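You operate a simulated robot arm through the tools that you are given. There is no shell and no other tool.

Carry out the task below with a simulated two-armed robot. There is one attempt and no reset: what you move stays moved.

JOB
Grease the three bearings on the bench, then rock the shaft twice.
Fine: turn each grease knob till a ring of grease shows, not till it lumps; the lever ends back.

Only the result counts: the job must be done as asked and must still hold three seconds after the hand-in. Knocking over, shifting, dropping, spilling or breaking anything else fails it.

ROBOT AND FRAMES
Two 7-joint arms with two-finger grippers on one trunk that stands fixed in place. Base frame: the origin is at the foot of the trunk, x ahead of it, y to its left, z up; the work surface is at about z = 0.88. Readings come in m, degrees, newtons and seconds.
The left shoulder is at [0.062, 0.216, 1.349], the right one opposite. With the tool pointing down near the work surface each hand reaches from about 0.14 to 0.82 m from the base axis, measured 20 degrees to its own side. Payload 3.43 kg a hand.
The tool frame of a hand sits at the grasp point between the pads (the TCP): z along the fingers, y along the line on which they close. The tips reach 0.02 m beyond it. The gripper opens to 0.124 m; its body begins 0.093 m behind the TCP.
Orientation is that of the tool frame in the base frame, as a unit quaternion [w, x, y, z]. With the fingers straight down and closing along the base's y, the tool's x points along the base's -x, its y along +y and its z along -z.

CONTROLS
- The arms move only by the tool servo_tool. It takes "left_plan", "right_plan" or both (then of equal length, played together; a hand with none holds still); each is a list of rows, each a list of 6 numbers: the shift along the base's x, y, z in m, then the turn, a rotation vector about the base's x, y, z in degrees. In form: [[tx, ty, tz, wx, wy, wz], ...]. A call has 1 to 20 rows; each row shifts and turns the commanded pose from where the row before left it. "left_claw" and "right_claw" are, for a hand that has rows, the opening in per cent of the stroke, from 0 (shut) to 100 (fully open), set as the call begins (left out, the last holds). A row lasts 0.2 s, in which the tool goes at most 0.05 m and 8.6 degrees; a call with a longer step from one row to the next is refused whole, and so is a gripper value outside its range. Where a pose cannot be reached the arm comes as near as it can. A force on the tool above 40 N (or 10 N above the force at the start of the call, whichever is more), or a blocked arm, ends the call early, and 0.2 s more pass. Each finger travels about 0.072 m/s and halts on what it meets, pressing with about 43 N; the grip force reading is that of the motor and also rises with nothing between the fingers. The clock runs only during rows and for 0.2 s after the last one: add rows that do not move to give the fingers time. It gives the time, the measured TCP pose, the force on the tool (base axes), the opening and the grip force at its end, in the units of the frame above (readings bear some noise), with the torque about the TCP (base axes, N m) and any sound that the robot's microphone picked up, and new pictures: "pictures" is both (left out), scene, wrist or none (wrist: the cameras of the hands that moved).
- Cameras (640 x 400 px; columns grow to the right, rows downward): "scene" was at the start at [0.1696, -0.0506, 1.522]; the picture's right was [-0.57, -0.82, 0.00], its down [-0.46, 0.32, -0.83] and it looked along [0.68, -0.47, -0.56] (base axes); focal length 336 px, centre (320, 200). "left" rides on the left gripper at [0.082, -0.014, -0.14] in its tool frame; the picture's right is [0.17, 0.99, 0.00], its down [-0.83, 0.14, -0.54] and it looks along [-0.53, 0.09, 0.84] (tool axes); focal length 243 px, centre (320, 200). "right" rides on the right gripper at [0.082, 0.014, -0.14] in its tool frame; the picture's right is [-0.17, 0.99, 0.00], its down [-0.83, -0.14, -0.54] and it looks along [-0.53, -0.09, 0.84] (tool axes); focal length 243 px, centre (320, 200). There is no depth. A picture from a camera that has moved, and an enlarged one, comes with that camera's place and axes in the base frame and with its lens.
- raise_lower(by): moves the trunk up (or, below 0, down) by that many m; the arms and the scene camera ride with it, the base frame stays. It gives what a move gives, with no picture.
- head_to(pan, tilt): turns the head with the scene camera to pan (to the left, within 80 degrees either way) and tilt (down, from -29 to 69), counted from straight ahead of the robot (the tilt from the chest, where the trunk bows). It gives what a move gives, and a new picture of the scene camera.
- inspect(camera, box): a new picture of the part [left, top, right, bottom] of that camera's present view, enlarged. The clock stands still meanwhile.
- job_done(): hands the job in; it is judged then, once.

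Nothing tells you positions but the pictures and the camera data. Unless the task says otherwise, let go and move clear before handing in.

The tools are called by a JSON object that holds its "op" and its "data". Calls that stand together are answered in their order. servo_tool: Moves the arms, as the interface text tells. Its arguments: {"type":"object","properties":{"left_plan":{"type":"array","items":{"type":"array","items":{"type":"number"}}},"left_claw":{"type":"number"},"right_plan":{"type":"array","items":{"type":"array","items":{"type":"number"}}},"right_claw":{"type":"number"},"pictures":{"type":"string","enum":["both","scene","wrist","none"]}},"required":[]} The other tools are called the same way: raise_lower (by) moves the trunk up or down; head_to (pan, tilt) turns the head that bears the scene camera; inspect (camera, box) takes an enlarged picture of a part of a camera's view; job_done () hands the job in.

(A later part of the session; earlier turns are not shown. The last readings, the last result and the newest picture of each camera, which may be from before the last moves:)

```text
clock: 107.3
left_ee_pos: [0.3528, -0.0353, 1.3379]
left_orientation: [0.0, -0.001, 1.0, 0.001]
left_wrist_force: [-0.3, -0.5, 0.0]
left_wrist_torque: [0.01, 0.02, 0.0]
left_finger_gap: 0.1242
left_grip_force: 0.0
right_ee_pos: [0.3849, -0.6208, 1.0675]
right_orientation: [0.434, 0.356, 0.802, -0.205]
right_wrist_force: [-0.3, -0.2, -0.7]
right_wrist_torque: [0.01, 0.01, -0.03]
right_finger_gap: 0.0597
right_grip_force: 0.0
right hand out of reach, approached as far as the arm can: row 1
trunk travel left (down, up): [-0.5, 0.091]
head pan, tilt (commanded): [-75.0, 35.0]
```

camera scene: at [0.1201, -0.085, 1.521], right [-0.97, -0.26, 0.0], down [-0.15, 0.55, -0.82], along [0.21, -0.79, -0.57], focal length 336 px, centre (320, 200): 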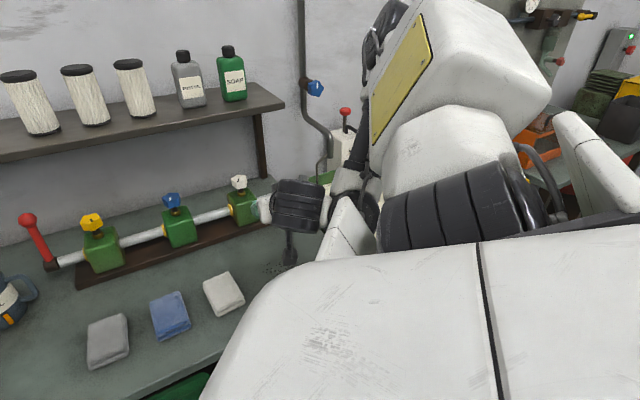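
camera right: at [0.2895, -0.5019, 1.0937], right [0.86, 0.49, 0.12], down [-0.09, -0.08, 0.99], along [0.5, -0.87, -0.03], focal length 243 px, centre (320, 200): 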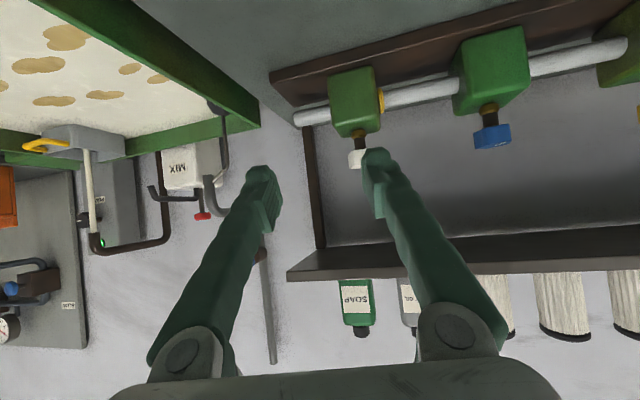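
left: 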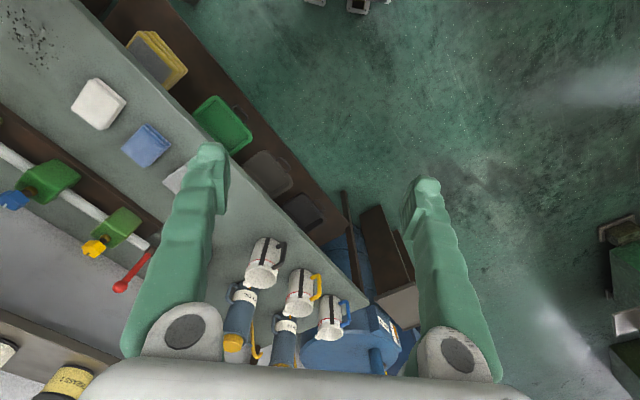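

Nearly every exact move is refused, which suggests the tool-roll joint itself is at its end. I'll probe rolling both ways about the finger axis.

{"op": "servo_tool", "data": {"right_plan": [[0.0, 0.0, 0.0, -3.3, 3.8, 3.2], [0, 0, 0, 0, 0, 0]], "pictures": "none"}}

{"op": "servo_tool", "data": {"right_plan": [[0.0, 0.0, 0.0, -3.3, 3.8, 3.2], [-0.01, 0, 0.0, 0, 0, 0], [0, 0, 0, 0, 0, 0]], "pictures": "none"}}

{"op": "servo_tool", "data": {"right_plan": [[-0.01, -0.01, 0.01, 0, 0, 0], [-0.01, -0.01, 0.01, 0, 0, 0], [0, 0, 0, 0, 0, 0]], "pictures": "none"}}

```text
clock: 107.9
left_ee_pos: [0.3523, -0.035, 1.3377]
left_orientation: [0.001, -0.001, 1.0, 0.0]
left_wrist_force: [0.0, -0.8, -0.1]
left_wrist_torque: [0.0, 0.0, -0.02]
left_finger_gap: 0.1236
left_grip_force: 0.1
right_ee_pos: [0.3812, -0.6211, 1.0647]
right_orientation: [0.44, 0.331, 0.804, -0.224]
right_wrist_force: [-0.5, -0.4, 0.6]
right_wrist_torque: [0.04, -0.04, 0.01]
right_finger_gap: 0.0597
right_grip_force: 0.2
right hand out of reach, approached as far as the arm can: row 1
trunk travel left (down, up): [-0.5, 0.091]
head pan, tilt (commanded): [-75.0, 35.0]
```

```text
clock: 108.7
left_ee_pos: [0.3524, -0.0355, 1.3377]
left_orientation: [0.0, -0.001, 1.0, 0.0]
left_wrist_force: [0.0, 0.9, 0.4]
left_wrist_torque: [-0.02, 0.02, -0.01]
left_finger_gap: 0.1242
left_grip_force: 0.1
right_ee_pos: [0.3738, -0.6243, 1.0628]
right_orientation: [0.429, 0.289, 0.82, -0.247]
right_wrist_force: [0.6, 0.2, 0.0]
right_wrist_torque: [0.02, 0.02, 0.01]
right_finger_gap: 0.0594
right_grip_force: 0.0
trunk travel left (down, up): [-0.5, 0.091]
head pan, tilt (commanded): [-75.0, 35.0]
```

```text
clock: 109.5
left_ee_pos: [0.3534, -0.0351, 1.3377]
left_orientation: [0.001, -0.001, 1.0, 0.0]
left_wrist_force: [0.9, -0.5, -0.6]
left_wrist_torque: [0.0, -0.03, -0.04]
left_finger_gap: 0.1241
left_grip_force: 0.1
right_ee_pos: [0.3592, -0.6509, 1.0809]
right_orientation: [0.428, 0.291, 0.819, -0.25]
right_wrist_force: [0.2, 0.2, -1.1]
right_wrist_torque: [0.01, 0.0, -0.02]
right_finger_gap: 0.0597
right_grip_force: 0.0
right hand out of reach, approached as far as the arm can: row 1, 2
trunk travel left (down, up): [-0.5, 0.091]
head pan, tilt (commanded): [-75.0, 35.0]
```

Rolling the other way is free. In this posture the wrist is mid-range when the hand is upside-down (camera on top), and that works just as well for the lever. I'll roll the hand −180° here in free space.

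{"op": "servo_tool", "data": {"right_plan": [[0, 0, 0.002, -4.6, 5.47, 4.24], [0, 0, 0.002, -4.6, 5.47, 4.24], [0, 0, 0.002, -4.6, 5.47, 4.24], [0, 0, 0.002, -4.6, 5.47, 4.24], [0, 0, 0.002, -4.6, 5.47, 4.24], [0, 0, 0.002, -4.6, 5.47, 4.24], [0, 0, 0.002, -4.6, 5.47, 4.24], [0, 0, 0.002, -4.6, 5.47, 4.24], [0, 0, 0, 0, 0, 0]], "pictures": "both"}}

```text
clock: 111.5
left_ee_pos: [0.3535, -0.0335, 1.3381]
left_orientation: [0.001, -0.001, 1.0, 0.0]
left_wrist_force: [0.3, -0.3, 0.7]
left_wrist_torque: [0.01, 0.01, 0.0]
left_finger_gap: 0.1241
left_grip_force: 0.0
right_ee_pos: [0.3664, -0.6534, 1.0951]
right_orientation: [0.22, -0.207, 0.845, -0.44]
right_wrist_force: [0.4, 0.6, 0.0]
right_wrist_torque: [-0.01, 0.01, 0.0]
right_finger_gap: 0.0599
right_grip_force: 0.0
right hand out of reach, approached as far as the arm can: row 3, 7
trunk travel left (down, up): [-0.5, 0.091]
head pan, tilt (commanded): [-75.0, 35.0]
camera scene: at [0.1201, -0.0851, 1.521], right [-0.97, -0.26, 0.0], down [-0.15, 0.55, -0.82], along [0.21, -0.79, -0.57], focal length 336 px, centre (320, 200)
camera right: at [0.22, -0.5991, 1.1401], right [-0.02, 0.61, -0.79], down [0.4, 0.73, 0.55], along [0.92, -0.31, -0.26], focal length 243 px, centre (320, 200)
```

scene: 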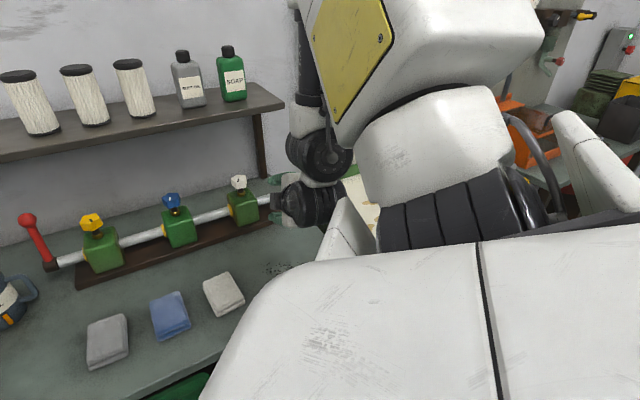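
right: 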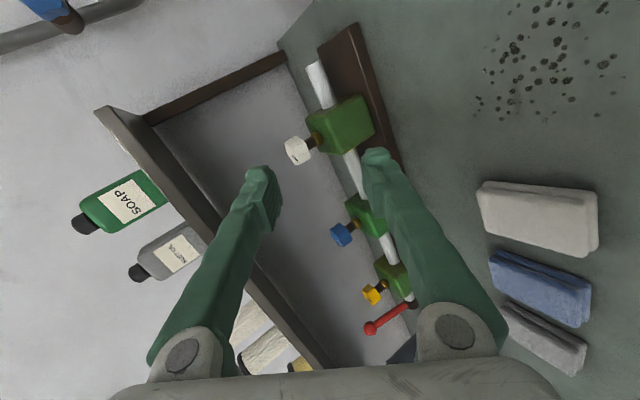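

Smooth so far, and the arm is in a comfortable shape. I'll continue the roll.

{"op": "servo_tool", "data": {"right_plan": [[0, 0, 0.001, -4.6, 5.42, 4.26], [0, 0, 0.001, -4.6, 5.42, 4.26], [0, 0, 0.001, -4.6, 5.42, 4.26], [0, 0, 0.001, -4.6, 5.42, 4.26], [0, 0, 0.001, -4.6, 5.42, 4.26], [0, 0, 0.001, -4.6, 5.42, 4.26], [0, 0, 0.001, -4.6, 5.42, 4.26], [0, 0, 0.001, -4.6, 5.42, 4.26], [0, 0, 0.001, -4.6, 5.42, 4.26], [0, 0, 0.001, -4.6, 5.42, 4.26], [0, 0, 0.001, -4.6, 5.42, 4.26], [0, 0, 0.001, -4.6, 5.42, 4.26], [0, 0, 0, 0, 0, 0]], "pictures": "both"}}

```text
clock: 114.3
left_ee_pos: [0.3539, -0.0348, 1.3369]
left_orientation: [0.001, -0.002, 1.0, 0.0]
left_wrist_force: [-0.3, -1.1, -0.5]
left_wrist_torque: [0.02, 0.03, 0.01]
left_finger_gap: 0.124
left_grip_force: 0.1
right_ee_pos: [0.3683, -0.6562, 1.1037]
right_orientation: [0.195, 0.779, -0.388, 0.453]
right_wrist_force: [0.8, -0.8, -0.2]
right_wrist_torque: [0.03, -0.02, -0.03]
right_finger_gap: 0.0596
right_grip_force: 0.0
right hand out of reach, approached as far as the arm can: row 8
trunk travel left (down, up): [-0.5, 0.091]
head pan, tilt (commanded): [-75.0, 35.0]
camera scene: at [0.12, -0.085, 1.521], right [-0.97, -0.26, 0.0], down [-0.15, 0.55, -0.82], along [0.21, -0.79, -0.57], focal length 336 px, centre (320, 200)
camera right: at [0.3052, -0.6083, 1.246], right [-0.82, -0.54, -0.19], down [-0.43, 0.8, -0.43], along [0.38, -0.27, -0.88], focal length 243 px, centre (320, 200)
```

scene: 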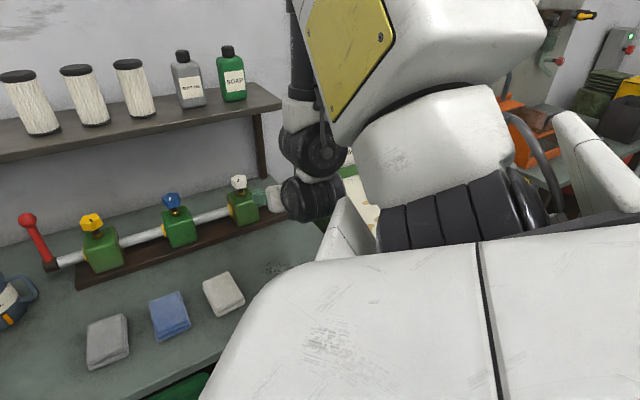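
right: 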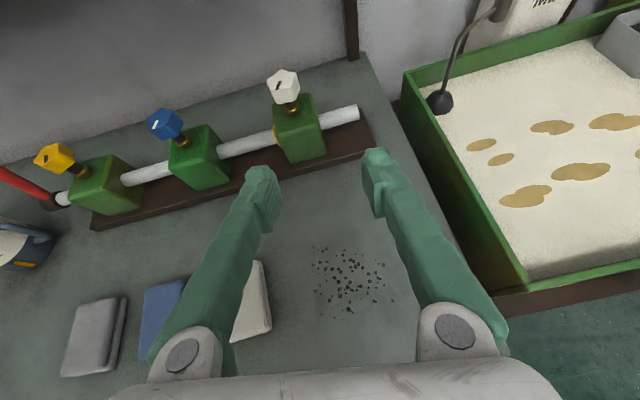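

The hand is now cleanly upside-down with an upright camera view from above. I'll test mobility by extending forward.

{"op": "servo_tool", "data": {"right_plan": [[0.025, 0.0, 0.004, 0, 0, 0], [0.025, 0.0, 0.004, 0, 0, 0], [0.025, 0.0, 0.004, 0, 0, 0], [0.025, 0.0, 0.004, 0, 0, 0], [0.025, 0.0, 0.004, 0, 0, 0], [0, 0, 0, 0, 0, 0]], "pictures": "none"}}

{"op": "head_to", "data": {"pan": -40, "tilt": 34.4}}

```text
clock: 115.3
left_ee_pos: [0.3556, -0.0335, 1.338]
left_orientation: [0.001, 0.0, 1.0, 0.0]
left_wrist_force: [0.2, -0.8, 0.3]
left_wrist_torque: [0.0, 0.04, 0.03]
left_finger_gap: 0.1239
left_grip_force: 0.1
right_ee_pos: [0.4449, -0.6078, 1.0243]
right_orientation: [0.103, 0.782, -0.478, 0.386]
right_wrist_force: [0.5, 0.1, -0.1]
right_wrist_torque: [0.0, 0.04, 0.0]
right_finger_gap: 0.0597
right_grip_force: 0.0
trunk travel left (down, up): [-0.5, 0.091]
head pan, tilt (commanded): [-75.0, 35.0]
stopped in row 5 (right hand): the arm was blocked; the commanded pose is now the measured one
```

```text
clock: 116.3
left_ee_pos: [0.3536, -0.0356, 1.3381]
left_orientation: [0.001, -0.001, 1.0, 0.001]
left_wrist_force: [0.6, -0.3, -0.3]
left_wrist_torque: [0.01, 0.01, -0.02]
left_finger_gap: 0.124
left_grip_force: 0.0
right_ee_pos: [0.4437, -0.6057, 1.0246]
right_orientation: [0.102, 0.782, -0.478, 0.386]
right_wrist_force: [0.6, 0.0, -0.4]
right_wrist_torque: [-0.01, -0.02, 0.0]
right_finger_gap: 0.0594
right_grip_force: 0.1
trunk travel left (down, up): [-0.5, 0.091]
head pan, tilt (commanded): [-40.0, 34.4]
camera scene: at [0.1652, -0.0571, 1.5219], right [-0.64, -0.77, 0.0], down [-0.43, 0.36, -0.82], along [0.63, -0.53, -0.57], focal length 336 px, centre (320, 200)
```

scene: 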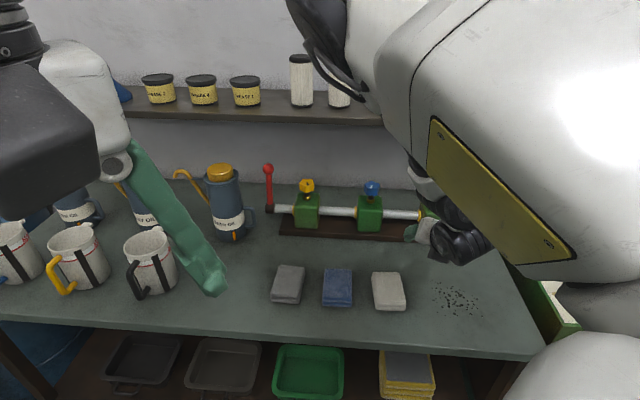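

The elbow swung inward again because the wrist is too close to the shoulder. I'll move slowly outward, right and up, away from the shoulder, so the arm can follow.

{"op": "servo_tool", "data": {"right_plan": [[0.0, -0.01, 0.008, 0, 0, 0], [0.0, -0.01, 0.008, 0, 0, 0], [0.0, -0.01, 0.008, 0, 0, 0], [0.0, -0.01, 0.008, 0, 0, 0], [0.0, -0.01, 0.008, 0, 0, 0], [0.0, -0.01, 0.008, 0, 0, 0], [0.0, -0.01, 0.008, 0, 0, 0], [0.0, -0.01, 0.008, 0, 0, 0], [0, 0, 0, 0, 0, 0]], "pictures": "both"}}

```text
clock: 117.1
left_ee_pos: [0.3535, -0.0346, 1.3375]
left_orientation: [0.001, -0.001, 1.0, 0.0]
left_wrist_force: [0.7, -0.5, -0.8]
left_wrist_torque: [-0.03, 0.03, -0.01]
left_finger_gap: 0.124
left_grip_force: 0.0
right_ee_pos: [0.464, -0.5462, 0.9953]
right_orientation: [0.014, 0.799, -0.49, 0.349]
right_wrist_force: [-0.1, 0.1, -0.4]
right_wrist_torque: [0.0, -0.01, 0.02]
right_finger_gap: 0.0598
right_grip_force: 0.0
trunk travel left (down, up): [-0.5, 0.091]
head pan, tilt (commanded): [-40.0, 34.4]
stopped in row 3 (right hand): the arm was blocked; the commanded pose is now the measured one
camera scene: at [0.1655, -0.0566, 1.5219], right [-0.64, -0.77, 0.0], down [-0.43, 0.36, -0.82], along [0.63, -0.53, -0.57], focal length 336 px, centre (320, 200)
camera right: at [0.3995, -0.5659, 1.1435], right [-0.83, -0.38, -0.41], down [-0.41, 0.91, -0.02], along [0.38, 0.15, -0.91], focal length 243 px, centre (320, 200)
```

scene: 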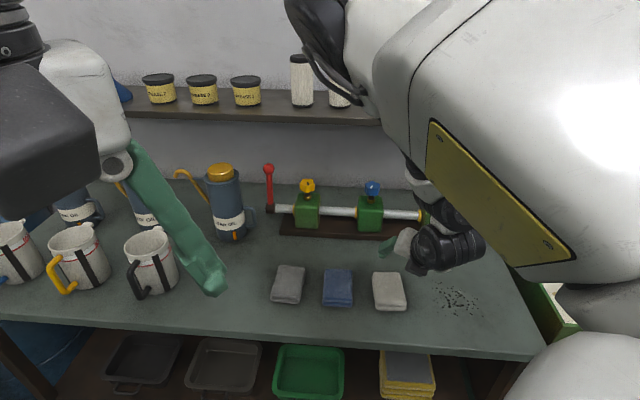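
right: 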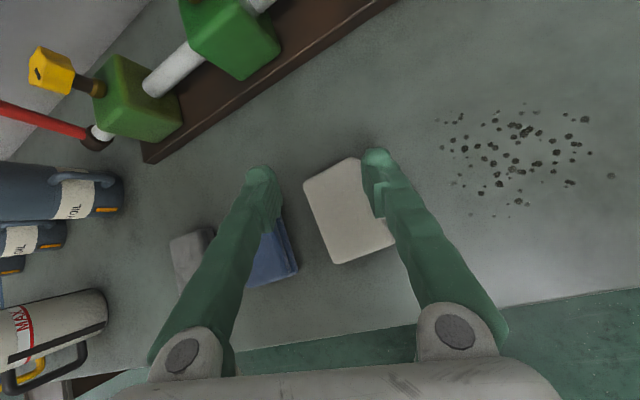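

The arm is travelling toward a distant joint solution and dipping the hand, now at z≈1.0 above the sponges. For safety I'll raise the trunk, which lifts everything without changing the joints.

{"op": "raise_lower", "data": {"by": 0.09}}

```text
clock: 117.6
left_ee_pos: [0.35, -0.0327, 1.3643]
left_orientation: [0.008, -0.001, 1.0, -0.001]
left_wrist_force: [-0.1, 1.5, -0.4]
left_wrist_torque: [0.03, -0.02, -0.02]
left_finger_gap: 0.1242
left_grip_force: 0.0
right_ee_pos: [0.4687, -0.4442, 0.972]
right_orientation: [-0.093, 0.794, -0.526, 0.29]
right_wrist_force: [0.4, -0.5, -0.3]
right_wrist_torque: [-0.02, 0.0, -0.02]
right_finger_gap: 0.0594
right_grip_force: 0.0
trunk travel left (down, up): [-0.521, 0.07]
head pan, tilt (commanded): [-40.0, 34.4]
stopped: the arm was blocked; the commanded pose is now the measured one
```

The trunk rose only 2 cm before stopping, and the hand swung left. I need a look before doing anything else.

{"op": "head_to", "data": {"pan": -35, "tilt": 45}}

{"op": "inspect", "data": {"camera": "right", "box": [0, 0, 640, 400]}}

```text
clock: 118.3
left_ee_pos: [0.351, -0.0347, 1.362]
left_orientation: [0.007, -0.001, 1.0, 0.0]
left_wrist_force: [0.3, 0.2, 0.7]
left_wrist_torque: [0.03, -0.03, -0.01]
left_finger_gap: 0.124
left_grip_force: 0.0
right_ee_pos: [0.4683, -0.445, 0.97]
right_orientation: [-0.093, 0.795, -0.527, 0.287]
right_wrist_force: [0.0, 0.3, 0.0]
right_wrist_torque: [0.01, -0.01, 0.04]
right_finger_gap: 0.0595
right_grip_force: 0.1
trunk travel left (down, up): [-0.521, 0.07]
head pan, tilt (commanded): [-35.0, 45.0]
camera scene: at [0.1495, -0.0472, 1.5316], right [-0.57, -0.82, 0.0], down [-0.58, 0.41, -0.71], along [0.58, -0.41, -0.71], focal length 336 px, centre (320, 200)
```

scene: 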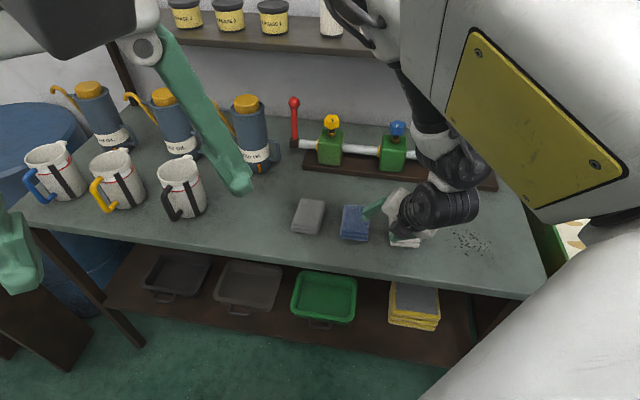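

```text
1.00 times, centred on (320, 200) of right (not enlarged: the box is as wide or as high as the picture)
camera zoom: at [0.4025, -0.501, 1.1074], right [-0.82, -0.28, -0.5], down [-0.42, 0.88, 0.2], along [0.39, 0.38, -0.84], focal length 243 px, centre (320, 200)
```

zoom: 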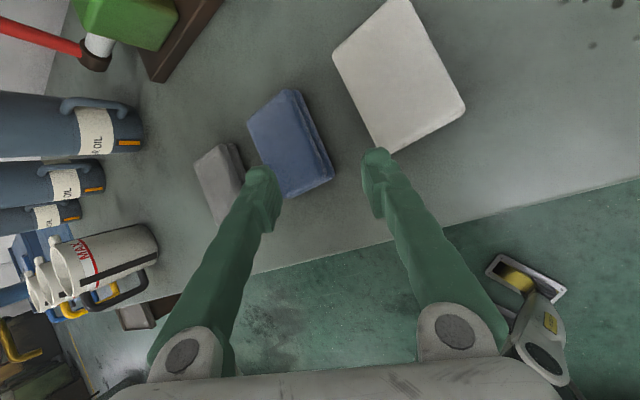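

The hand hangs above the sponges with the elbow high and inward; nothing is touched. I'll raise the hand gently straight up and watch how it moves.

{"op": "servo_tool", "data": {"right_plan": [[0.0, 0.0, 0.01, 0, 0, 0], [0.0, 0.0, 0.01, 0, 0, 0], [0.0, 0.0, 0.01, 0, 0, 0], [0.0, 0.0, 0.01, 0, 0, 0], [0, 0, 0, 0, 0, 0]], "pictures": "scene"}}

```text
clock: 119.5
left_ee_pos: [0.3514, -0.0347, 1.3616]
left_orientation: [0.007, -0.001, 1.0, -0.001]
left_wrist_force: [-0.7, 0.4, 0.8]
left_wrist_torque: [-0.02, -0.02, 0.02]
left_finger_gap: 0.1241
left_grip_force: 0.0
right_ee_pos: [0.455, -0.4295, 0.9905]
right_orientation: [-0.133, 0.764, -0.577, 0.256]
right_wrist_force: [0.1, 0.2, 0.3]
right_wrist_torque: [-0.01, -0.01, 0.0]
right_finger_gap: 0.0593
right_grip_force: 0.1
trunk travel left (down, up): [-0.521, 0.07]
head pan, tilt (commanded): [-35.0, 45.0]
stopped in row 5 (right hand): the arm was blocked; the commanded pose is now the measured one
camera scene: at [0.1498, -0.0468, 1.5315], right [-0.57, -0.82, 0.0], down [-0.58, 0.41, -0.71], along [0.58, -0.41, -0.71], focal length 336 px, centre (320, 200)
```

scene: 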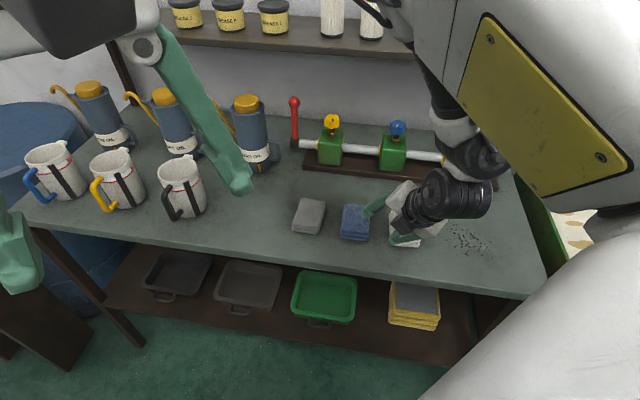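

It's lifting, with slow orientation drift. I'll keep lifting slowly; height is safe and lets the arm settle.

{"op": "servo_tool", "data": {"right_plan": [[0.0, 0.0, 0.008, 0, 0, 0], [0.0, 0.0, 0.008, 0, 0, 0], [0.0, 0.0, 0.008, 0, 0, 0], [0.0, 0.0, 0.008, 0, 0, 0], [0.0, 0.0, 0.008, 0, 0, 0], [0.0, 0.0, 0.008, 0, 0, 0], [0.0, 0.0, 0.008, 0, 0, 0], [0.0, 0.0, 0.008, 0, 0, 0], [0, 0, 0, 0, 0, 0]], "pictures": "none"}}

{"op": "servo_tool", "data": {"right_plan": [[0.0, 0.0, 0.008, 0, 0, 0], [0.0, 0.0, 0.008, 0, 0, 0], [0.0, 0.0, 0.008, 0, 0, 0], [0.0, 0.0, 0.008, 0, 0, 0], [0.0, 0.0, 0.008, 0, 0, 0], [0.0, 0.0, 0.008, 0, 0, 0], [0.0, 0.0, 0.008, 0, 0, 0], [0.0, 0.0, 0.008, 0, 0, 0], [0, 0, 0, 0, 0, 0]], "pictures": "both"}}

```text
clock: 120.9
left_ee_pos: [0.3518, -0.0347, 1.3632]
left_orientation: [0.007, -0.001, 1.0, -0.001]
left_wrist_force: [-0.4, -0.8, 0.4]
left_wrist_torque: [0.0, 0.03, 0.02]
left_finger_gap: 0.124
left_grip_force: 0.1
right_ee_pos: [0.4441, -0.4178, 1.022]
right_orientation: [-0.177, 0.725, -0.627, 0.222]
right_wrist_force: [-0.3, -0.5, 0.1]
right_wrist_torque: [0.01, 0.02, -0.03]
right_finger_gap: 0.0596
right_grip_force: 0.1
trunk travel left (down, up): [-0.521, 0.07]
head pan, tilt (commanded): [-35.0, 45.0]
stopped in row 7 (right hand): the arm was blocked; the commanded pose is now the measured one
```

```text
clock: 122.3
left_ee_pos: [0.3513, -0.034, 1.3635]
left_orientation: [0.007, -0.001, 1.0, -0.001]
left_wrist_force: [0.1, 0.1, -0.4]
left_wrist_torque: [0.04, 0.03, 0.01]
left_finger_gap: 0.1241
left_grip_force: 0.0
right_ee_pos: [0.4387, -0.4024, 1.0546]
right_orientation: [-0.224, 0.683, -0.669, 0.187]
right_wrist_force: [0.1, 0.1, -0.6]
right_wrist_torque: [0.01, 0.01, -0.01]
right_finger_gap: 0.0595
right_grip_force: 0.1
trunk travel left (down, up): [-0.521, 0.07]
head pan, tilt (commanded): [-35.0, 45.0]
stopped in row 6 (right hand): the arm was blocked; the commanded pose is now the measured one
camera scene: at [0.1498, -0.0466, 1.5315], right [-0.57, -0.82, 0.0], down [-0.58, 0.41, -0.71], along [0.58, -0.41, -0.71], focal length 336 px, centre (320, 200)
camera right: at [0.3528, -0.4917, 1.1594], right [-0.83, 0.16, -0.54], down [-0.21, 0.8, 0.56], along [0.52, 0.58, -0.63], focal length 243 px, centre (320, 200)
```

scene: 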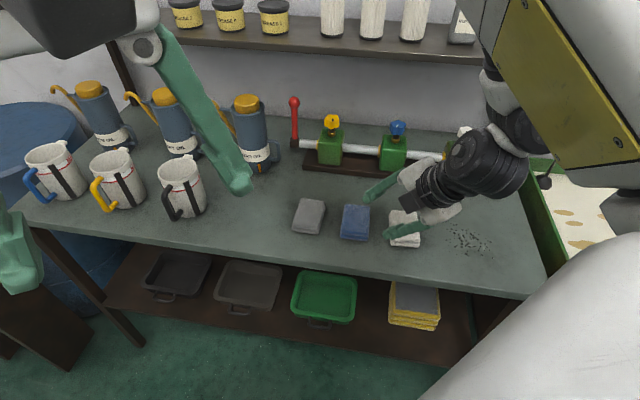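
right: 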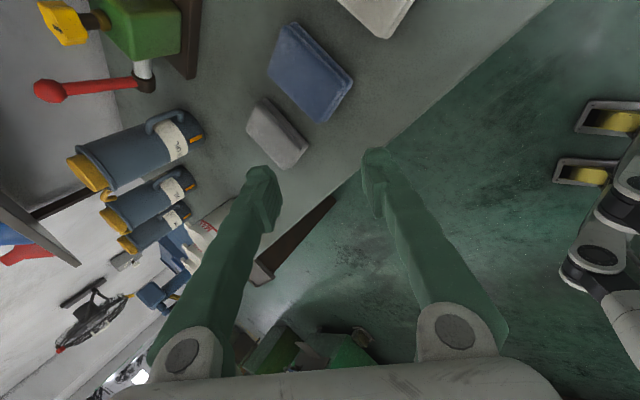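

The elbow is moving out to the right again and the roll is heading toward upright. I'll continue lifting and assist the roll in that direction.

{"op": "servo_tool", "data": {"right_plan": [[0.0, 0.0, 0.008, 3.3, 0.3, -5.0], [0.0, 0.0, 0.008, 3.3, 0.3, -5.0], [0.0, 0.0, 0.008, 3.3, 0.3, -5.0], [0.0, 0.0, 0.008, 3.3, 0.3, -5.0], [0.0, 0.0, 0.008, 3.3, 0.3, -5.0], [0.0, 0.0, 0.008, 3.3, 0.3, -5.0], [0, 0, 0, 0, 0, 0]], "pictures": "none"}}

{"op": "servo_tool", "data": {"right_plan": [[0.0, 0.0, 0.008, 3.3, 0.5, -5.0], [0.0, 0.0, 0.008, 3.3, 0.5, -5.0], [0.0, 0.0, 0.008, 3.3, 0.5, -5.0], [0.0, 0.0, 0.008, 3.3, 0.5, -5.0], [0.0, 0.0, 0.008, 3.3, 0.5, -5.0], [0.0, 0.0, 0.008, 3.3, 0.5, -5.0], [0, 0, 0, 0, 0, 0]], "pictures": "both"}}

```text
clock: 123.9
left_ee_pos: [0.3498, -0.0372, 1.365]
left_orientation: [0.007, 0.0, 1.0, 0.001]
left_wrist_force: [0.2, -1.0, -1.0]
left_wrist_torque: [0.03, -0.03, -0.01]
left_finger_gap: 0.1239
left_grip_force: 0.1
right_ee_pos: [0.4164, -0.461, 1.0977]
right_orientation: [0.27, -0.444, 0.847, -0.111]
right_wrist_force: [-0.2, -0.7, 0.0]
right_wrist_torque: [0.03, 0.02, 0.03]
right_finger_gap: 0.0592
right_grip_force: 0.0
right hand out of reach, approached as far as the arm can: row 4
trunk travel left (down, up): [-0.521, 0.07]
head pan, tilt (commanded): [-35.0, 45.0]
```

```text
clock: 125.5
left_ee_pos: [0.3502, -0.0356, 1.3634]
left_orientation: [0.006, 0.0, 1.0, -0.001]
left_wrist_force: [-0.5, -0.1, 0.6]
left_wrist_torque: [-0.01, -0.02, 0.02]
left_finger_gap: 0.1241
left_grip_force: 0.0
right_ee_pos: [0.4169, -0.4525, 1.1436]
right_orientation: [0.299, -0.134, 0.945, 0.011]
right_wrist_force: [-0.2, 0.6, -0.2]
right_wrist_torque: [0.02, -0.01, -0.02]
right_finger_gap: 0.0594
right_grip_force: 0.2
trunk travel left (down, up): [-0.521, 0.07]
head pan, tilt (commanded): [-35.0, 45.0]
camera scene: at [0.1495, -0.0465, 1.5316], right [-0.57, -0.82, 0.0], down [-0.58, 0.41, -0.71], along [0.58, -0.41, -0.71], focal length 336 px, centre (320, 200)
camera right: at [0.2711, -0.4743, 1.2114], right [-0.13, 0.99, 0.03], down [0.39, 0.02, 0.92], along [0.91, 0.13, -0.38], focal length 243 px, centre (320, 200)
```

scene: 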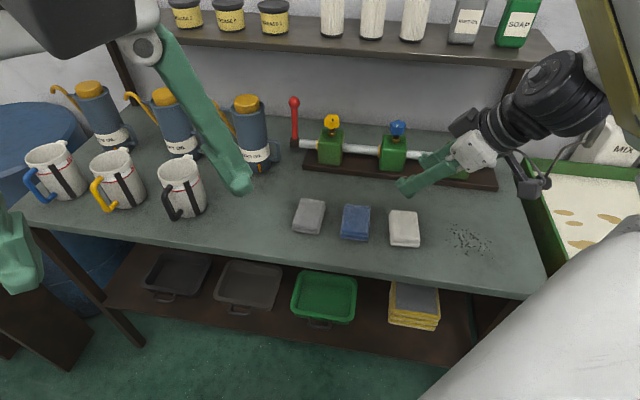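
right: 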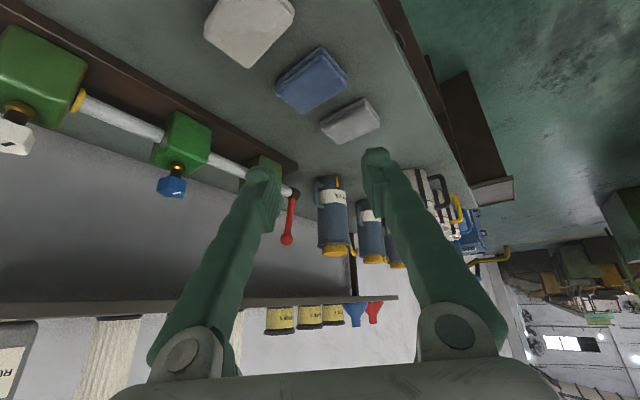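

The arm is back in its original posture with the hand upright and fully responsive. Now I'll go forward in front of the lever, at height, easing the heading to 0° and the dip to about 40°.

{"op": "servo_tool", "data": {"right_plan": [[0.025, 0.0, 0.014, 0, -3, -2], [0.025, 0.0, 0.014, 0, -3, -2], [0.025, 0.0, 0.014, 0, -3, -2], [0.025, 0.0, 0.014, 0, -3, -2], [0.025, 0.0, 0.01, 0, -3, -2], [0, 0, 0, 0, 0, 0]], "pictures": "both"}}

```text
clock: 126.0
left_ee_pos: [0.3518, -0.035, 1.3627]
left_orientation: [0.006, -0.001, 1.0, -0.001]
left_wrist_force: [-0.4, -0.3, -0.3]
left_wrist_torque: [0.01, 0.0, 0.01]
left_finger_gap: 0.1239
left_grip_force: 0.1
right_ee_pos: [0.4542, -0.4188, 1.1397]
right_orientation: [0.339, -0.084, 0.934, 0.075]
right_wrist_force: [0.6, -0.9, -0.7]
right_wrist_torque: [0.0, 0.0, 0.03]
right_finger_gap: 0.0593
right_grip_force: 0.0
trunk travel left (down, up): [-0.521, 0.07]
head pan, tilt (commanded): [-35.0, 45.0]
stopped in row 2 (right hand): the arm was blocked; the commanded pose is now the measured one
camera scene: at [0.1512, -0.0468, 1.5314], right [-0.57, -0.82, 0.0], down [-0.58, 0.41, -0.71], along [0.58, -0.41, -0.71], focal length 336 px, centre (320, 200)
camera right: at [0.3016, -0.4414, 1.1948], right [-0.08, 0.98, 0.19], down [0.32, -0.15, 0.93], along [0.94, 0.13, -0.3], focal length 243 px, centre (320, 200)
```

scene: 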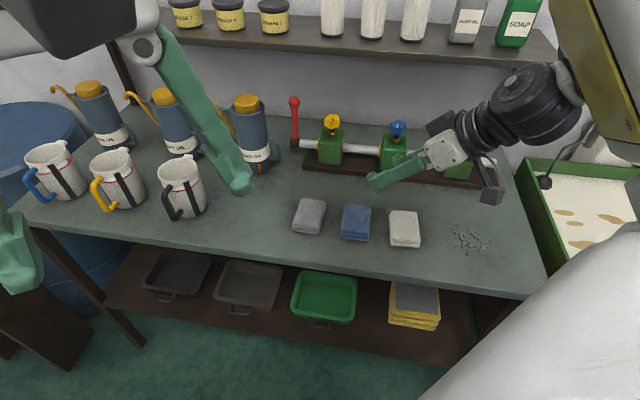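
right: 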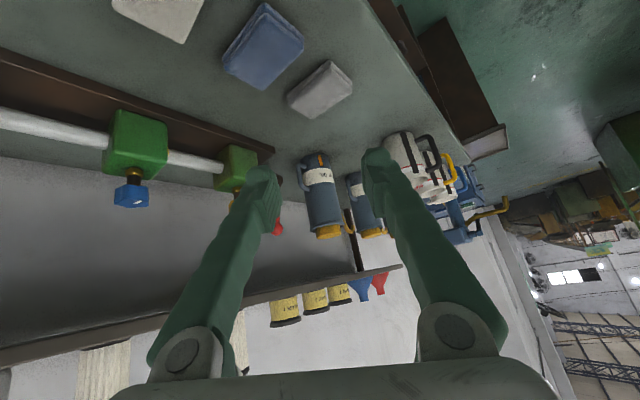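

It jumped again with a fast step. I'll go slower, moving outward without rotating.

{"op": "servo_tool", "data": {"right_plan": [[0.008, -0.004, 0.004, 0, 0, 0], [0.008, -0.004, 0.004, 0, 0, 0], [0.008, -0.004, 0.004, 0, 0, 0], [0.008, -0.004, 0.004, 0, 0, 0], [0.008, -0.004, 0.004, 0, 0, 0], [0.008, -0.004, 0.004, 0, 0, 0], [0, 0, 0, 0, 0, 0]], "pictures": "none"}}

```text
clock: 127.5
left_ee_pos: [0.3517, -0.0354, 1.3648]
left_orientation: [0.007, 0.0, 1.0, -0.002]
left_wrist_force: [-0.4, -0.1, -0.3]
left_wrist_torque: [-0.01, -0.02, 0.01]
left_finger_gap: 0.1243
left_grip_force: 0.0
right_ee_pos: [0.5059, -0.405, 1.1529]
right_orientation: [0.359, -0.054, 0.918, 0.158]
right_wrist_force: [0.1, 0.5, 0.5]
right_wrist_torque: [0.02, 0.03, 0.0]
right_finger_gap: 0.0592
right_grip_force: 0.0
trunk travel left (down, up): [-0.521, 0.07]
head pan, tilt (commanded): [-35.0, 45.0]
stopped in row 7 (right hand): the arm was blocked; the commanded pose is now the measured one
```

Progressing, but the heading drifts left. I'll continue slowly outward while steering the heading back.

{"op": "servo_tool", "data": {"right_plan": [[0.006, -0.006, 0.003, 0, 0, -3], [0.006, -0.006, 0.003, 0, 0, -3], [0.006, -0.006, 0.003, 0, 0, -3], [0.006, -0.006, 0.003, 0, 0, -3], [0.006, -0.006, 0.003, 0, 0, -3], [0.006, -0.006, 0.003, 0, 0, -3], [0.006, -0.006, 0.003, 0, 0, -3], [0.006, -0.006, 0.003, 0, 0, -3], [0, 0, 0, 0, 0, 0]], "pictures": "both"}}

```text
clock: 128.8
left_ee_pos: [0.3512, -0.0339, 1.3636]
left_orientation: [0.007, -0.001, 1.0, -0.001]
left_wrist_force: [-0.1, 0.2, 0.0]
left_wrist_torque: [-0.01, -0.04, 0.0]
left_finger_gap: 0.1238
left_grip_force: 0.0
right_ee_pos: [0.5327, -0.4284, 1.1541]
right_orientation: [0.382, 0.131, 0.898, 0.177]
right_wrist_force: [-0.2, -0.4, 0.2]
right_wrist_torque: [0.01, -0.02, -0.03]
right_finger_gap: 0.0594
right_grip_force: 0.0
trunk travel left (down, up): [-0.521, 0.07]
head pan, tilt (commanded): [-35.0, 45.0]
stopped in row 6 (right hand): the arm was blocked; the commanded pose is now the measured one
camera scene: at [0.15, -0.0468, 1.5315], right [-0.57, -0.82, 0.0], down [-0.58, 0.41, -0.71], along [0.58, -0.41, -0.71], focal length 336 px, centre (320, 200)
camera right: at [0.376, -0.4158, 1.1983], right [0.21, 0.83, 0.52], down [0.15, -0.55, 0.82], along [0.97, -0.09, -0.24], focal length 243 px, centre (320, 200)
```

scene: 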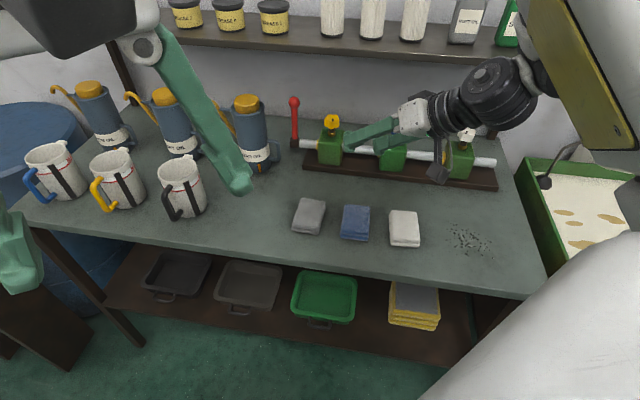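
right: 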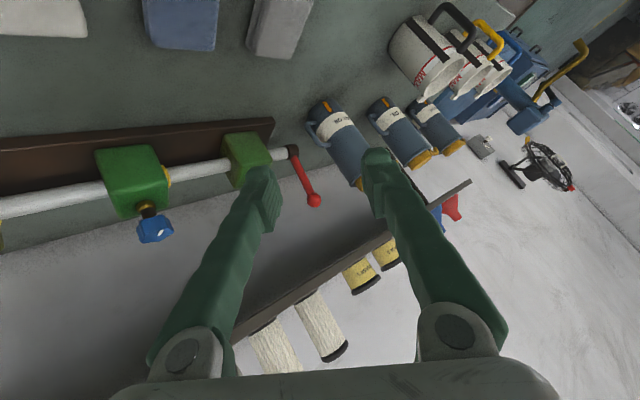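

The arm prefers this slightly rolled, left-facing attitude. That's workable for gripping the lever ball, and extending should relax it, so I'll move slowly forward toward the lever keeping this attitude.

{"op": "servo_tool", "data": {"right_plan": [[0.01, -0.002, 0.0, 0, 0, 0], [0.012, -0.002, 0.0, 0, 0, 0], [0.012, -0.003, -0.001, 0, 0, 0], [0.012, -0.003, -0.002, 0, 0, 0], [0.012, -0.003, -0.002, 0, 0, 0], [0.012, -0.003, -0.002, 0, 0, 0], [0.012, -0.003, -0.002, 0, 0, 0], [0.012, -0.003, -0.002, 0, 0, 0], [0, 0, 0, 0, 0, 0]], "pictures": "both"}}

```text
clock: 130.1
left_ee_pos: [0.3519, -0.0343, 1.3624]
left_orientation: [0.007, -0.001, 1.0, -0.001]
left_wrist_force: [0.7, 0.1, 0.3]
left_wrist_torque: [0.02, 0.03, 0.03]
left_finger_gap: 0.1239
left_grip_force: 0.0
right_ee_pos: [0.602, -0.3997, 1.1397]
right_orientation: [0.378, 0.157, 0.877, 0.253]
right_wrist_force: [-0.4, 1.2, -0.1]
right_wrist_torque: [0.0, -0.01, -0.02]
right_finger_gap: 0.0596
right_grip_force: 0.0
trunk travel left (down, up): [-0.521, 0.07]
head pan, tilt (commanded): [-35.0, 45.0]
stopped in row 6 (right hand): the arm was blocked; the commanded pose is now the measured one
camera scene: at [0.1505, -0.0466, 1.5315], right [-0.57, -0.82, 0.0], down [-0.58, 0.41, -0.71], along [0.58, -0.41, -0.71], focal length 336 px, centre (320, 200)
camera right: at [0.4445, -0.3958, 1.1813], right [0.19, 0.73, 0.65], down [0.14, -0.68, 0.72], along [0.97, -0.05, -0.23], focal length 243 px, centre (320, 200)
```

scene: 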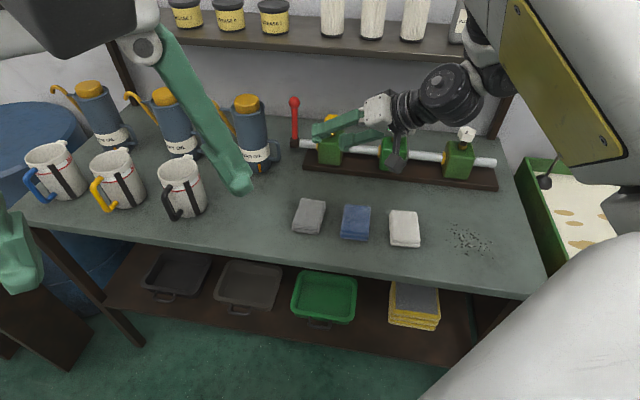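
right: 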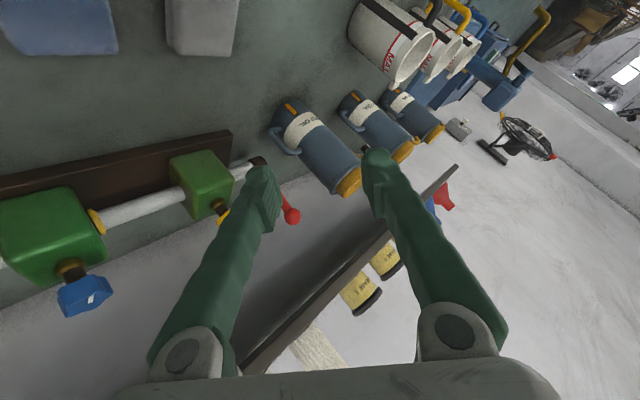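

It keeps drifting toward the elbow-in posture. Lifting helped before, so I'll now go all the way back up to the starting pose (high, tool straight down), from which the first approach worked smoothly.

{"op": "servo_tool", "data": {"right_plan": [[-0.012, -0.004, 0.01, 0, 0, 0], [-0.012, -0.004, 0.01, 0, 0, 0], [-0.012, -0.004, 0.01, 0, 0, 0], [-0.012, -0.004, 0.01, 0, 0, 0], [-0.012, -0.004, 0.01, 0, 0, 0], [-0.012, -0.004, 0.01, 0, 0, 0], [-0.012, -0.004, 0.01, 0, 0, 0], [-0.012, -0.004, 0.01, 0, 0, 0], [-0.012, -0.004, 0.01, 0, 0, 0], [-0.012, -0.004, 0.01, 0, 0, 0], [0, 0, 0, 0, 0, 0]], "pictures": "none"}}

{"op": "servo_tool", "data": {"right_plan": [[-0.004, -0.004, 0.012, 0, 4, -2], [-0.004, -0.004, 0.012, 0, 4, -2], [-0.004, -0.004, 0.012, 0, 4, -2], [-0.004, -0.004, 0.012, 0, 4, -2], [-0.004, -0.004, 0.012, 0, 4, -2], [-0.004, -0.004, 0.012, 0, 4, -2], [0, 0, 0, 0, 0, 0]], "pictures": "both"}}

```text
clock: 132.5
left_ee_pos: [0.3504, -0.035, 1.3627]
left_orientation: [0.007, -0.001, 1.0, -0.002]
left_wrist_force: [0.2, -0.2, 0.2]
left_wrist_torque: [-0.01, -0.02, -0.02]
left_finger_gap: 0.124
left_grip_force: 0.1
right_ee_pos: [0.4814, -0.4389, 1.2389]
right_orientation: [0.376, 0.156, 0.878, 0.252]
right_wrist_force: [-0.2, 0.1, 0.3]
right_wrist_torque: [-0.02, 0.01, -0.02]
right_finger_gap: 0.0595
right_grip_force: 0.0
trunk travel left (down, up): [-0.521, 0.07]
head pan, tilt (commanded): [-35.0, 45.0]
```

```text
clock: 134.1
left_ee_pos: [0.3517, -0.035, 1.3623]
left_orientation: [0.007, -0.001, 1.0, -0.001]
left_wrist_force: [0.8, -0.3, 0.3]
left_wrist_torque: [-0.04, 0.01, -0.04]
left_finger_gap: 0.1242
left_grip_force: 0.0
right_ee_pos: [0.4454, -0.4679, 1.2629]
right_orientation: [0.283, 0.235, 0.907, 0.207]
right_wrist_force: [-0.6, -0.3, 0.0]
right_wrist_torque: [0.0, 0.02, -0.01]
right_finger_gap: 0.0598
right_grip_force: 0.1
right hand out of reach, approached as far as the arm can: row 3, 4, 5, 6
trunk travel left (down, up): [-0.521, 0.07]
head pan, tilt (commanded): [-35.0, 45.0]
camera scene: at [0.1496, -0.0461, 1.5316], right [-0.57, -0.82, 0.0], down [-0.58, 0.41, -0.71], along [0.58, -0.41, -0.71], focal length 336 px, centre (320, 200)
camera right: at [0.3044, -0.4461, 1.3415], right [0.43, 0.7, 0.57], down [0.23, -0.7, 0.68], along [0.87, -0.16, -0.46], focal length 243 px, centre (320, 200)
```

scene: 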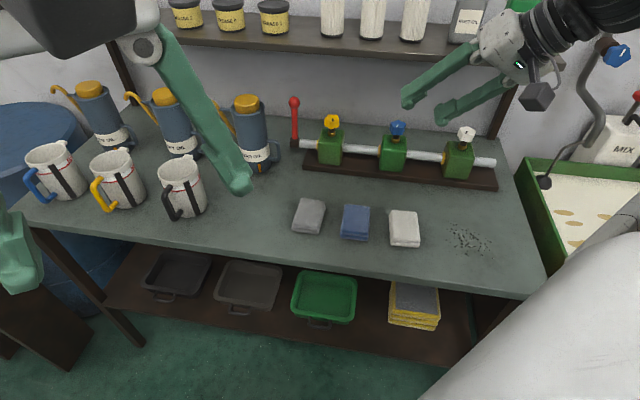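
right: 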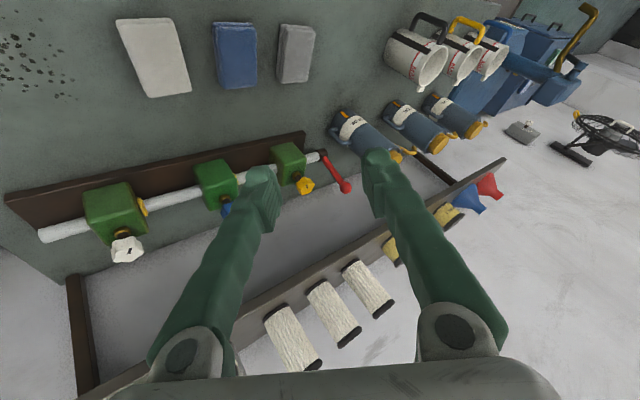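

Lifting works cleanly. I'll continue straight up to the starting height without rotation.

{"op": "servo_tool", "data": {"right_plan": [[-0.006, -0.004, 0.012, 0, 0, 0], [-0.006, -0.004, 0.012, 0, 0, 0], [-0.006, -0.004, 0.012, 0, 0, 0], [-0.006, -0.004, 0.012, 0, 0, 0], [-0.006, -0.004, 0.012, 0, 0, 0], [-0.006, -0.004, 0.012, 0, 0, 0], [-0.006, -0.004, 0.012, 0, 0, 0], [-0.006, -0.004, 0.012, 0, 0, 0], [0, 0, 0, 0, 0, 0]], "pictures": "none"}}

{"op": "head_to", "data": {"pan": -60, "tilt": 15}}

```text
clock: 136.1
left_ee_pos: [0.352, -0.0341, 1.3632]
left_orientation: [0.006, -0.001, 1.0, -0.001]
left_wrist_force: [0.2, -0.4, -0.7]
left_wrist_torque: [0.03, -0.01, 0.05]
left_finger_gap: 0.1237
left_grip_force: 0.0
right_ee_pos: [0.4423, -0.4703, 1.2674]
right_orientation: [0.283, 0.237, 0.906, 0.207]
right_wrist_force: [-0.8, -0.1, 0.2]
right_wrist_torque: [0.0, -0.03, 0.0]
right_finger_gap: 0.0597
right_grip_force: 0.0
right hand out of reach, approached as far as the arm can: row 1, 2, 3, 4, 5, 6, 7, 8
trunk travel left (down, up): [-0.521, 0.07]
head pan, tilt (commanded): [-35.0, 45.0]
```

```text
clock: 137.0
left_ee_pos: [0.351, -0.0343, 1.3623]
left_orientation: [0.007, 0.0, 1.0, -0.001]
left_wrist_force: [0.4, 0.0, 0.2]
left_wrist_torque: [-0.02, -0.01, -0.01]
left_finger_gap: 0.1242
left_grip_force: 0.1
right_ee_pos: [0.4415, -0.4712, 1.2685]
right_orientation: [0.283, 0.237, 0.906, 0.208]
right_wrist_force: [-0.8, -0.5, 0.6]
right_wrist_torque: [0.02, -0.02, -0.01]
right_finger_gap: 0.0593
right_grip_force: 0.1
trunk travel left (down, up): [-0.521, 0.07]
head pan, tilt (commanded): [-60.0, 15.0]
camera scene: at [0.1301, -0.0807, 1.5783], right [-0.87, -0.5, 0.0], down [-0.13, 0.22, -0.97], along [0.48, -0.84, -0.26], focal length 336 px, centre (320, 200)
```

scene: 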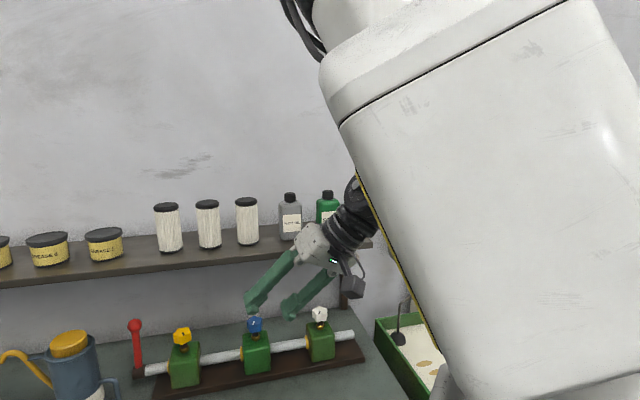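

The elbow is simply too far inward. The pose I passed on the very first approach ([0.540,-0.427,1.225], upright, heading -10°) is known to work, so I'll command exactly that pose, roll included.

{"op": "servo_tool", "data": {"right_plan": [[0.0163, 0.0073, -0.0073, -5.8, -1.95, 0.88], [0.0163, 0.0073, -0.0073, -5.8, -1.95, 0.88], [0.0163, 0.0073, -0.0073, -5.8, -1.95, 0.88], [0.0163, 0.0073, -0.0073, -5.8, -1.95, 0.88], [0.0163, 0.0073, -0.0073, -5.8, -1.95, 0.88], [0.0163, 0.0073, -0.0073, -5.8, -1.95, 0.88], [0, 0, 0, 0, 0, 0]], "pictures": "scene"}}

```text
clock: 137.8
left_ee_pos: [0.3518, -0.0353, 1.363]
left_orientation: [0.006, -0.002, 1.0, 0.0]
left_wrist_force: [-0.1, -0.9, -0.2]
left_wrist_torque: [-0.02, 0.02, -0.02]
left_finger_gap: 0.1239
left_grip_force: 0.0
right_ee_pos: [0.4891, -0.4246, 1.2199]
right_orientation: [0.336, 0.217, 0.891, 0.212]
right_wrist_force: [1.2, 0.0, -0.1]
right_wrist_torque: [0.01, 0.01, 0.05]
right_finger_gap: 0.0596
right_grip_force: 0.0
trunk travel left (down, up): [-0.521, 0.07]
head pan, tilt (commanded): [-60.0, 15.0]
stopped in row 3 (right hand): the arm was blocked; the commanded pose is now the measured one
camera scene: at [0.1319, -0.0813, 1.5782], right [-0.87, -0.5, 0.0], down [-0.13, 0.22, -0.97], along [0.48, -0.84, -0.26], focal length 336 px, centre (320, 200)
```

scene: 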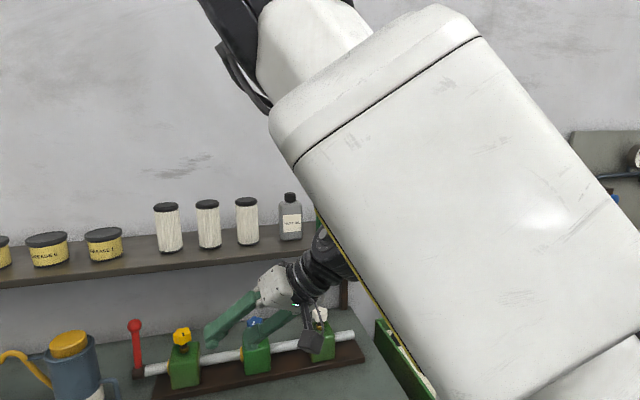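

The roll joint is plainly at its stop in this posture, and its mid-range is with the hand upside-down. Since I'm now high and clear, I'll roll the hand to upside-down here, where the wrist has full freedom, and use it that way.

{"op": "servo_tool", "data": {"right_plan": [[0, 0, 0, 5.5, 1.85, -5.4], [0, 0, 0, 5.5, 1.85, -5.4], [0, 0, 0, 5.5, 1.85, -5.4], [0, 0, 0, 5.5, 1.85, -5.4], [0, 0, 0, 5.5, 1.85, -5.4], [0, 0, 0, 5.5, 1.85, -5.4], [0, 0, 0, 5.5, 1.85, -5.4], [0, 0, 0, 5.5, 1.85, -5.4], [0, 0, 0, 5.5, 1.85, -5.4], [0, 0, 0, 0, 0, 0]], "pictures": "none"}}

{"op": "servo_tool", "data": {"right_plan": [[0, 0, 0, 5.5, 1.85, -5.4], [0, 0, 0, 5.5, 1.85, -5.4], [0, 0, 0, 5.5, 1.85, -5.4], [0, 0, 0, 5.5, 1.85, -5.4], [0, 0, 0, 5.5, 1.85, -5.4], [0, 0, 0, 5.5, 1.85, -5.4], [0, 0, 0, 5.5, 1.85, -5.4], [0, 0, 0, 5.5, 1.85, -5.4], [0, 0, 0, 5.5, 1.85, -5.4], [0, 0, 0, 0, 0, 0]], "pictures": "both"}}

```text
clock: 140.0
left_ee_pos: [0.3512, -0.0357, 1.3638]
left_orientation: [0.008, -0.001, 1.0, -0.002]
left_wrist_force: [0.5, 0.2, 0.5]
left_wrist_torque: [0.01, -0.01, 0.0]
left_finger_gap: 0.1241
left_grip_force: 0.1
right_ee_pos: [0.4687, -0.4317, 1.2079]
right_orientation: [0.313, 0.306, 0.866, 0.243]
right_wrist_force: [-0.7, 0.1, 0.1]
right_wrist_torque: [0.0, -0.01, -0.01]
right_finger_gap: 0.0596
right_grip_force: 0.0
right hand out of reach, approached as far as the arm can: row 1, 2, 3, 4, 5, 6, 7, 8, 9
trunk travel left (down, up): [-0.521, 0.07]
head pan, tilt (commanded): [-60.0, 15.0]
```

```text
clock: 142.2
left_ee_pos: [0.3513, -0.0343, 1.3629]
left_orientation: [0.007, -0.001, 1.0, -0.001]
left_wrist_force: [0.1, 0.3, 0.2]
left_wrist_torque: [-0.04, 0.01, 0.0]
left_finger_gap: 0.1239
left_grip_force: 0.0
right_ee_pos: [0.4677, -0.4307, 1.2085]
right_orientation: [0.312, 0.306, 0.866, 0.243]
right_wrist_force: [0.2, 1.0, -0.4]
right_wrist_torque: [0.03, -0.01, 0.01]
right_finger_gap: 0.0594
right_grip_force: 0.1
right hand out of reach, approached as far as the arm can: row 1, 2, 3, 4, 5, 6, 7, 8, 9
trunk travel left (down, up): [-0.521, 0.07]
head pan, tilt (commanded): [-60.0, 15.0]
camera scene: at [0.13, -0.0808, 1.5784], right [-0.87, -0.5, 0.0], down [-0.13, 0.22, -0.97], along [0.48, -0.84, -0.26], focal length 336 px, centre (320, 200)
camera right: at [0.3268, -0.397, 1.2802], right [0.47, 0.57, 0.67], down [0.09, -0.79, 0.61], along [0.88, -0.23, -0.42], focal length 243 px, centre (320, 200)
```

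scene: 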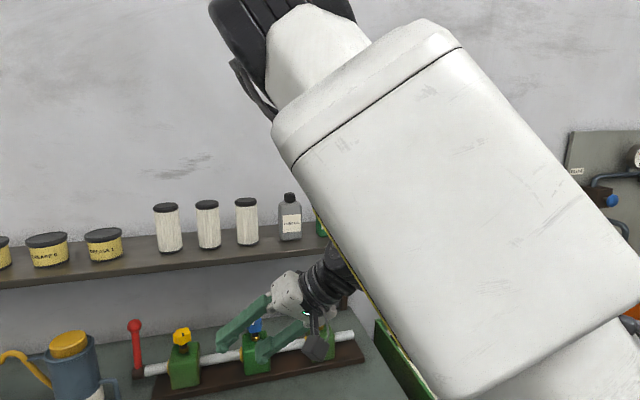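
right: 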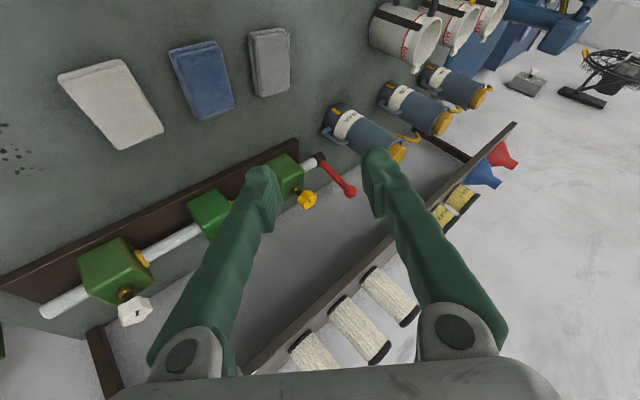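

Rolling onward is refused too; the roll is coupled to the elbow swing. Slow motion is what worked before, so I'll slowly roll back toward upright in place.

{"op": "servo_tool", "data": {"right_plan": [[0, -0.002, -0.003, -2.1, -0.7, 2.1], [0, -0.002, -0.003, -2.1, -0.7, 2.1], [0, -0.002, -0.003, -2.1, -0.7, 2.1], [0, -0.002, -0.003, -2.1, -0.7, 2.1], [0, -0.002, -0.003, -2.1, -0.7, 2.1], [0, -0.002, -0.003, -2.1, -0.7, 2.1], [0, -0.002, -0.003, -2.1, -0.7, 2.1], [0, -0.002, -0.003, -2.1, -0.7, 2.1], [0, 0, 0, 0, 0, 0]], "pictures": "none"}}

```text
clock: 144.2
left_ee_pos: [0.3512, -0.0347, 1.364]
left_orientation: [0.006, -0.002, 1.0, 0.0]
left_wrist_force: [0.0, -0.1, 0.5]
left_wrist_torque: [0.02, 0.02, 0.0]
left_finger_gap: 0.1241
left_grip_force: 0.1
right_ee_pos: [0.4672, -0.4464, 1.1832]
right_orientation: [0.356, 0.115, 0.911, 0.171]
right_wrist_force: [0.1, 0.3, -0.1]
right_wrist_torque: [0.04, -0.02, 0.03]
right_finger_gap: 0.0595
right_grip_force: 0.1
trunk travel left (down, up): [-0.521, 0.07]
head pan, tilt (commanded): [-60.0, 15.0]
```

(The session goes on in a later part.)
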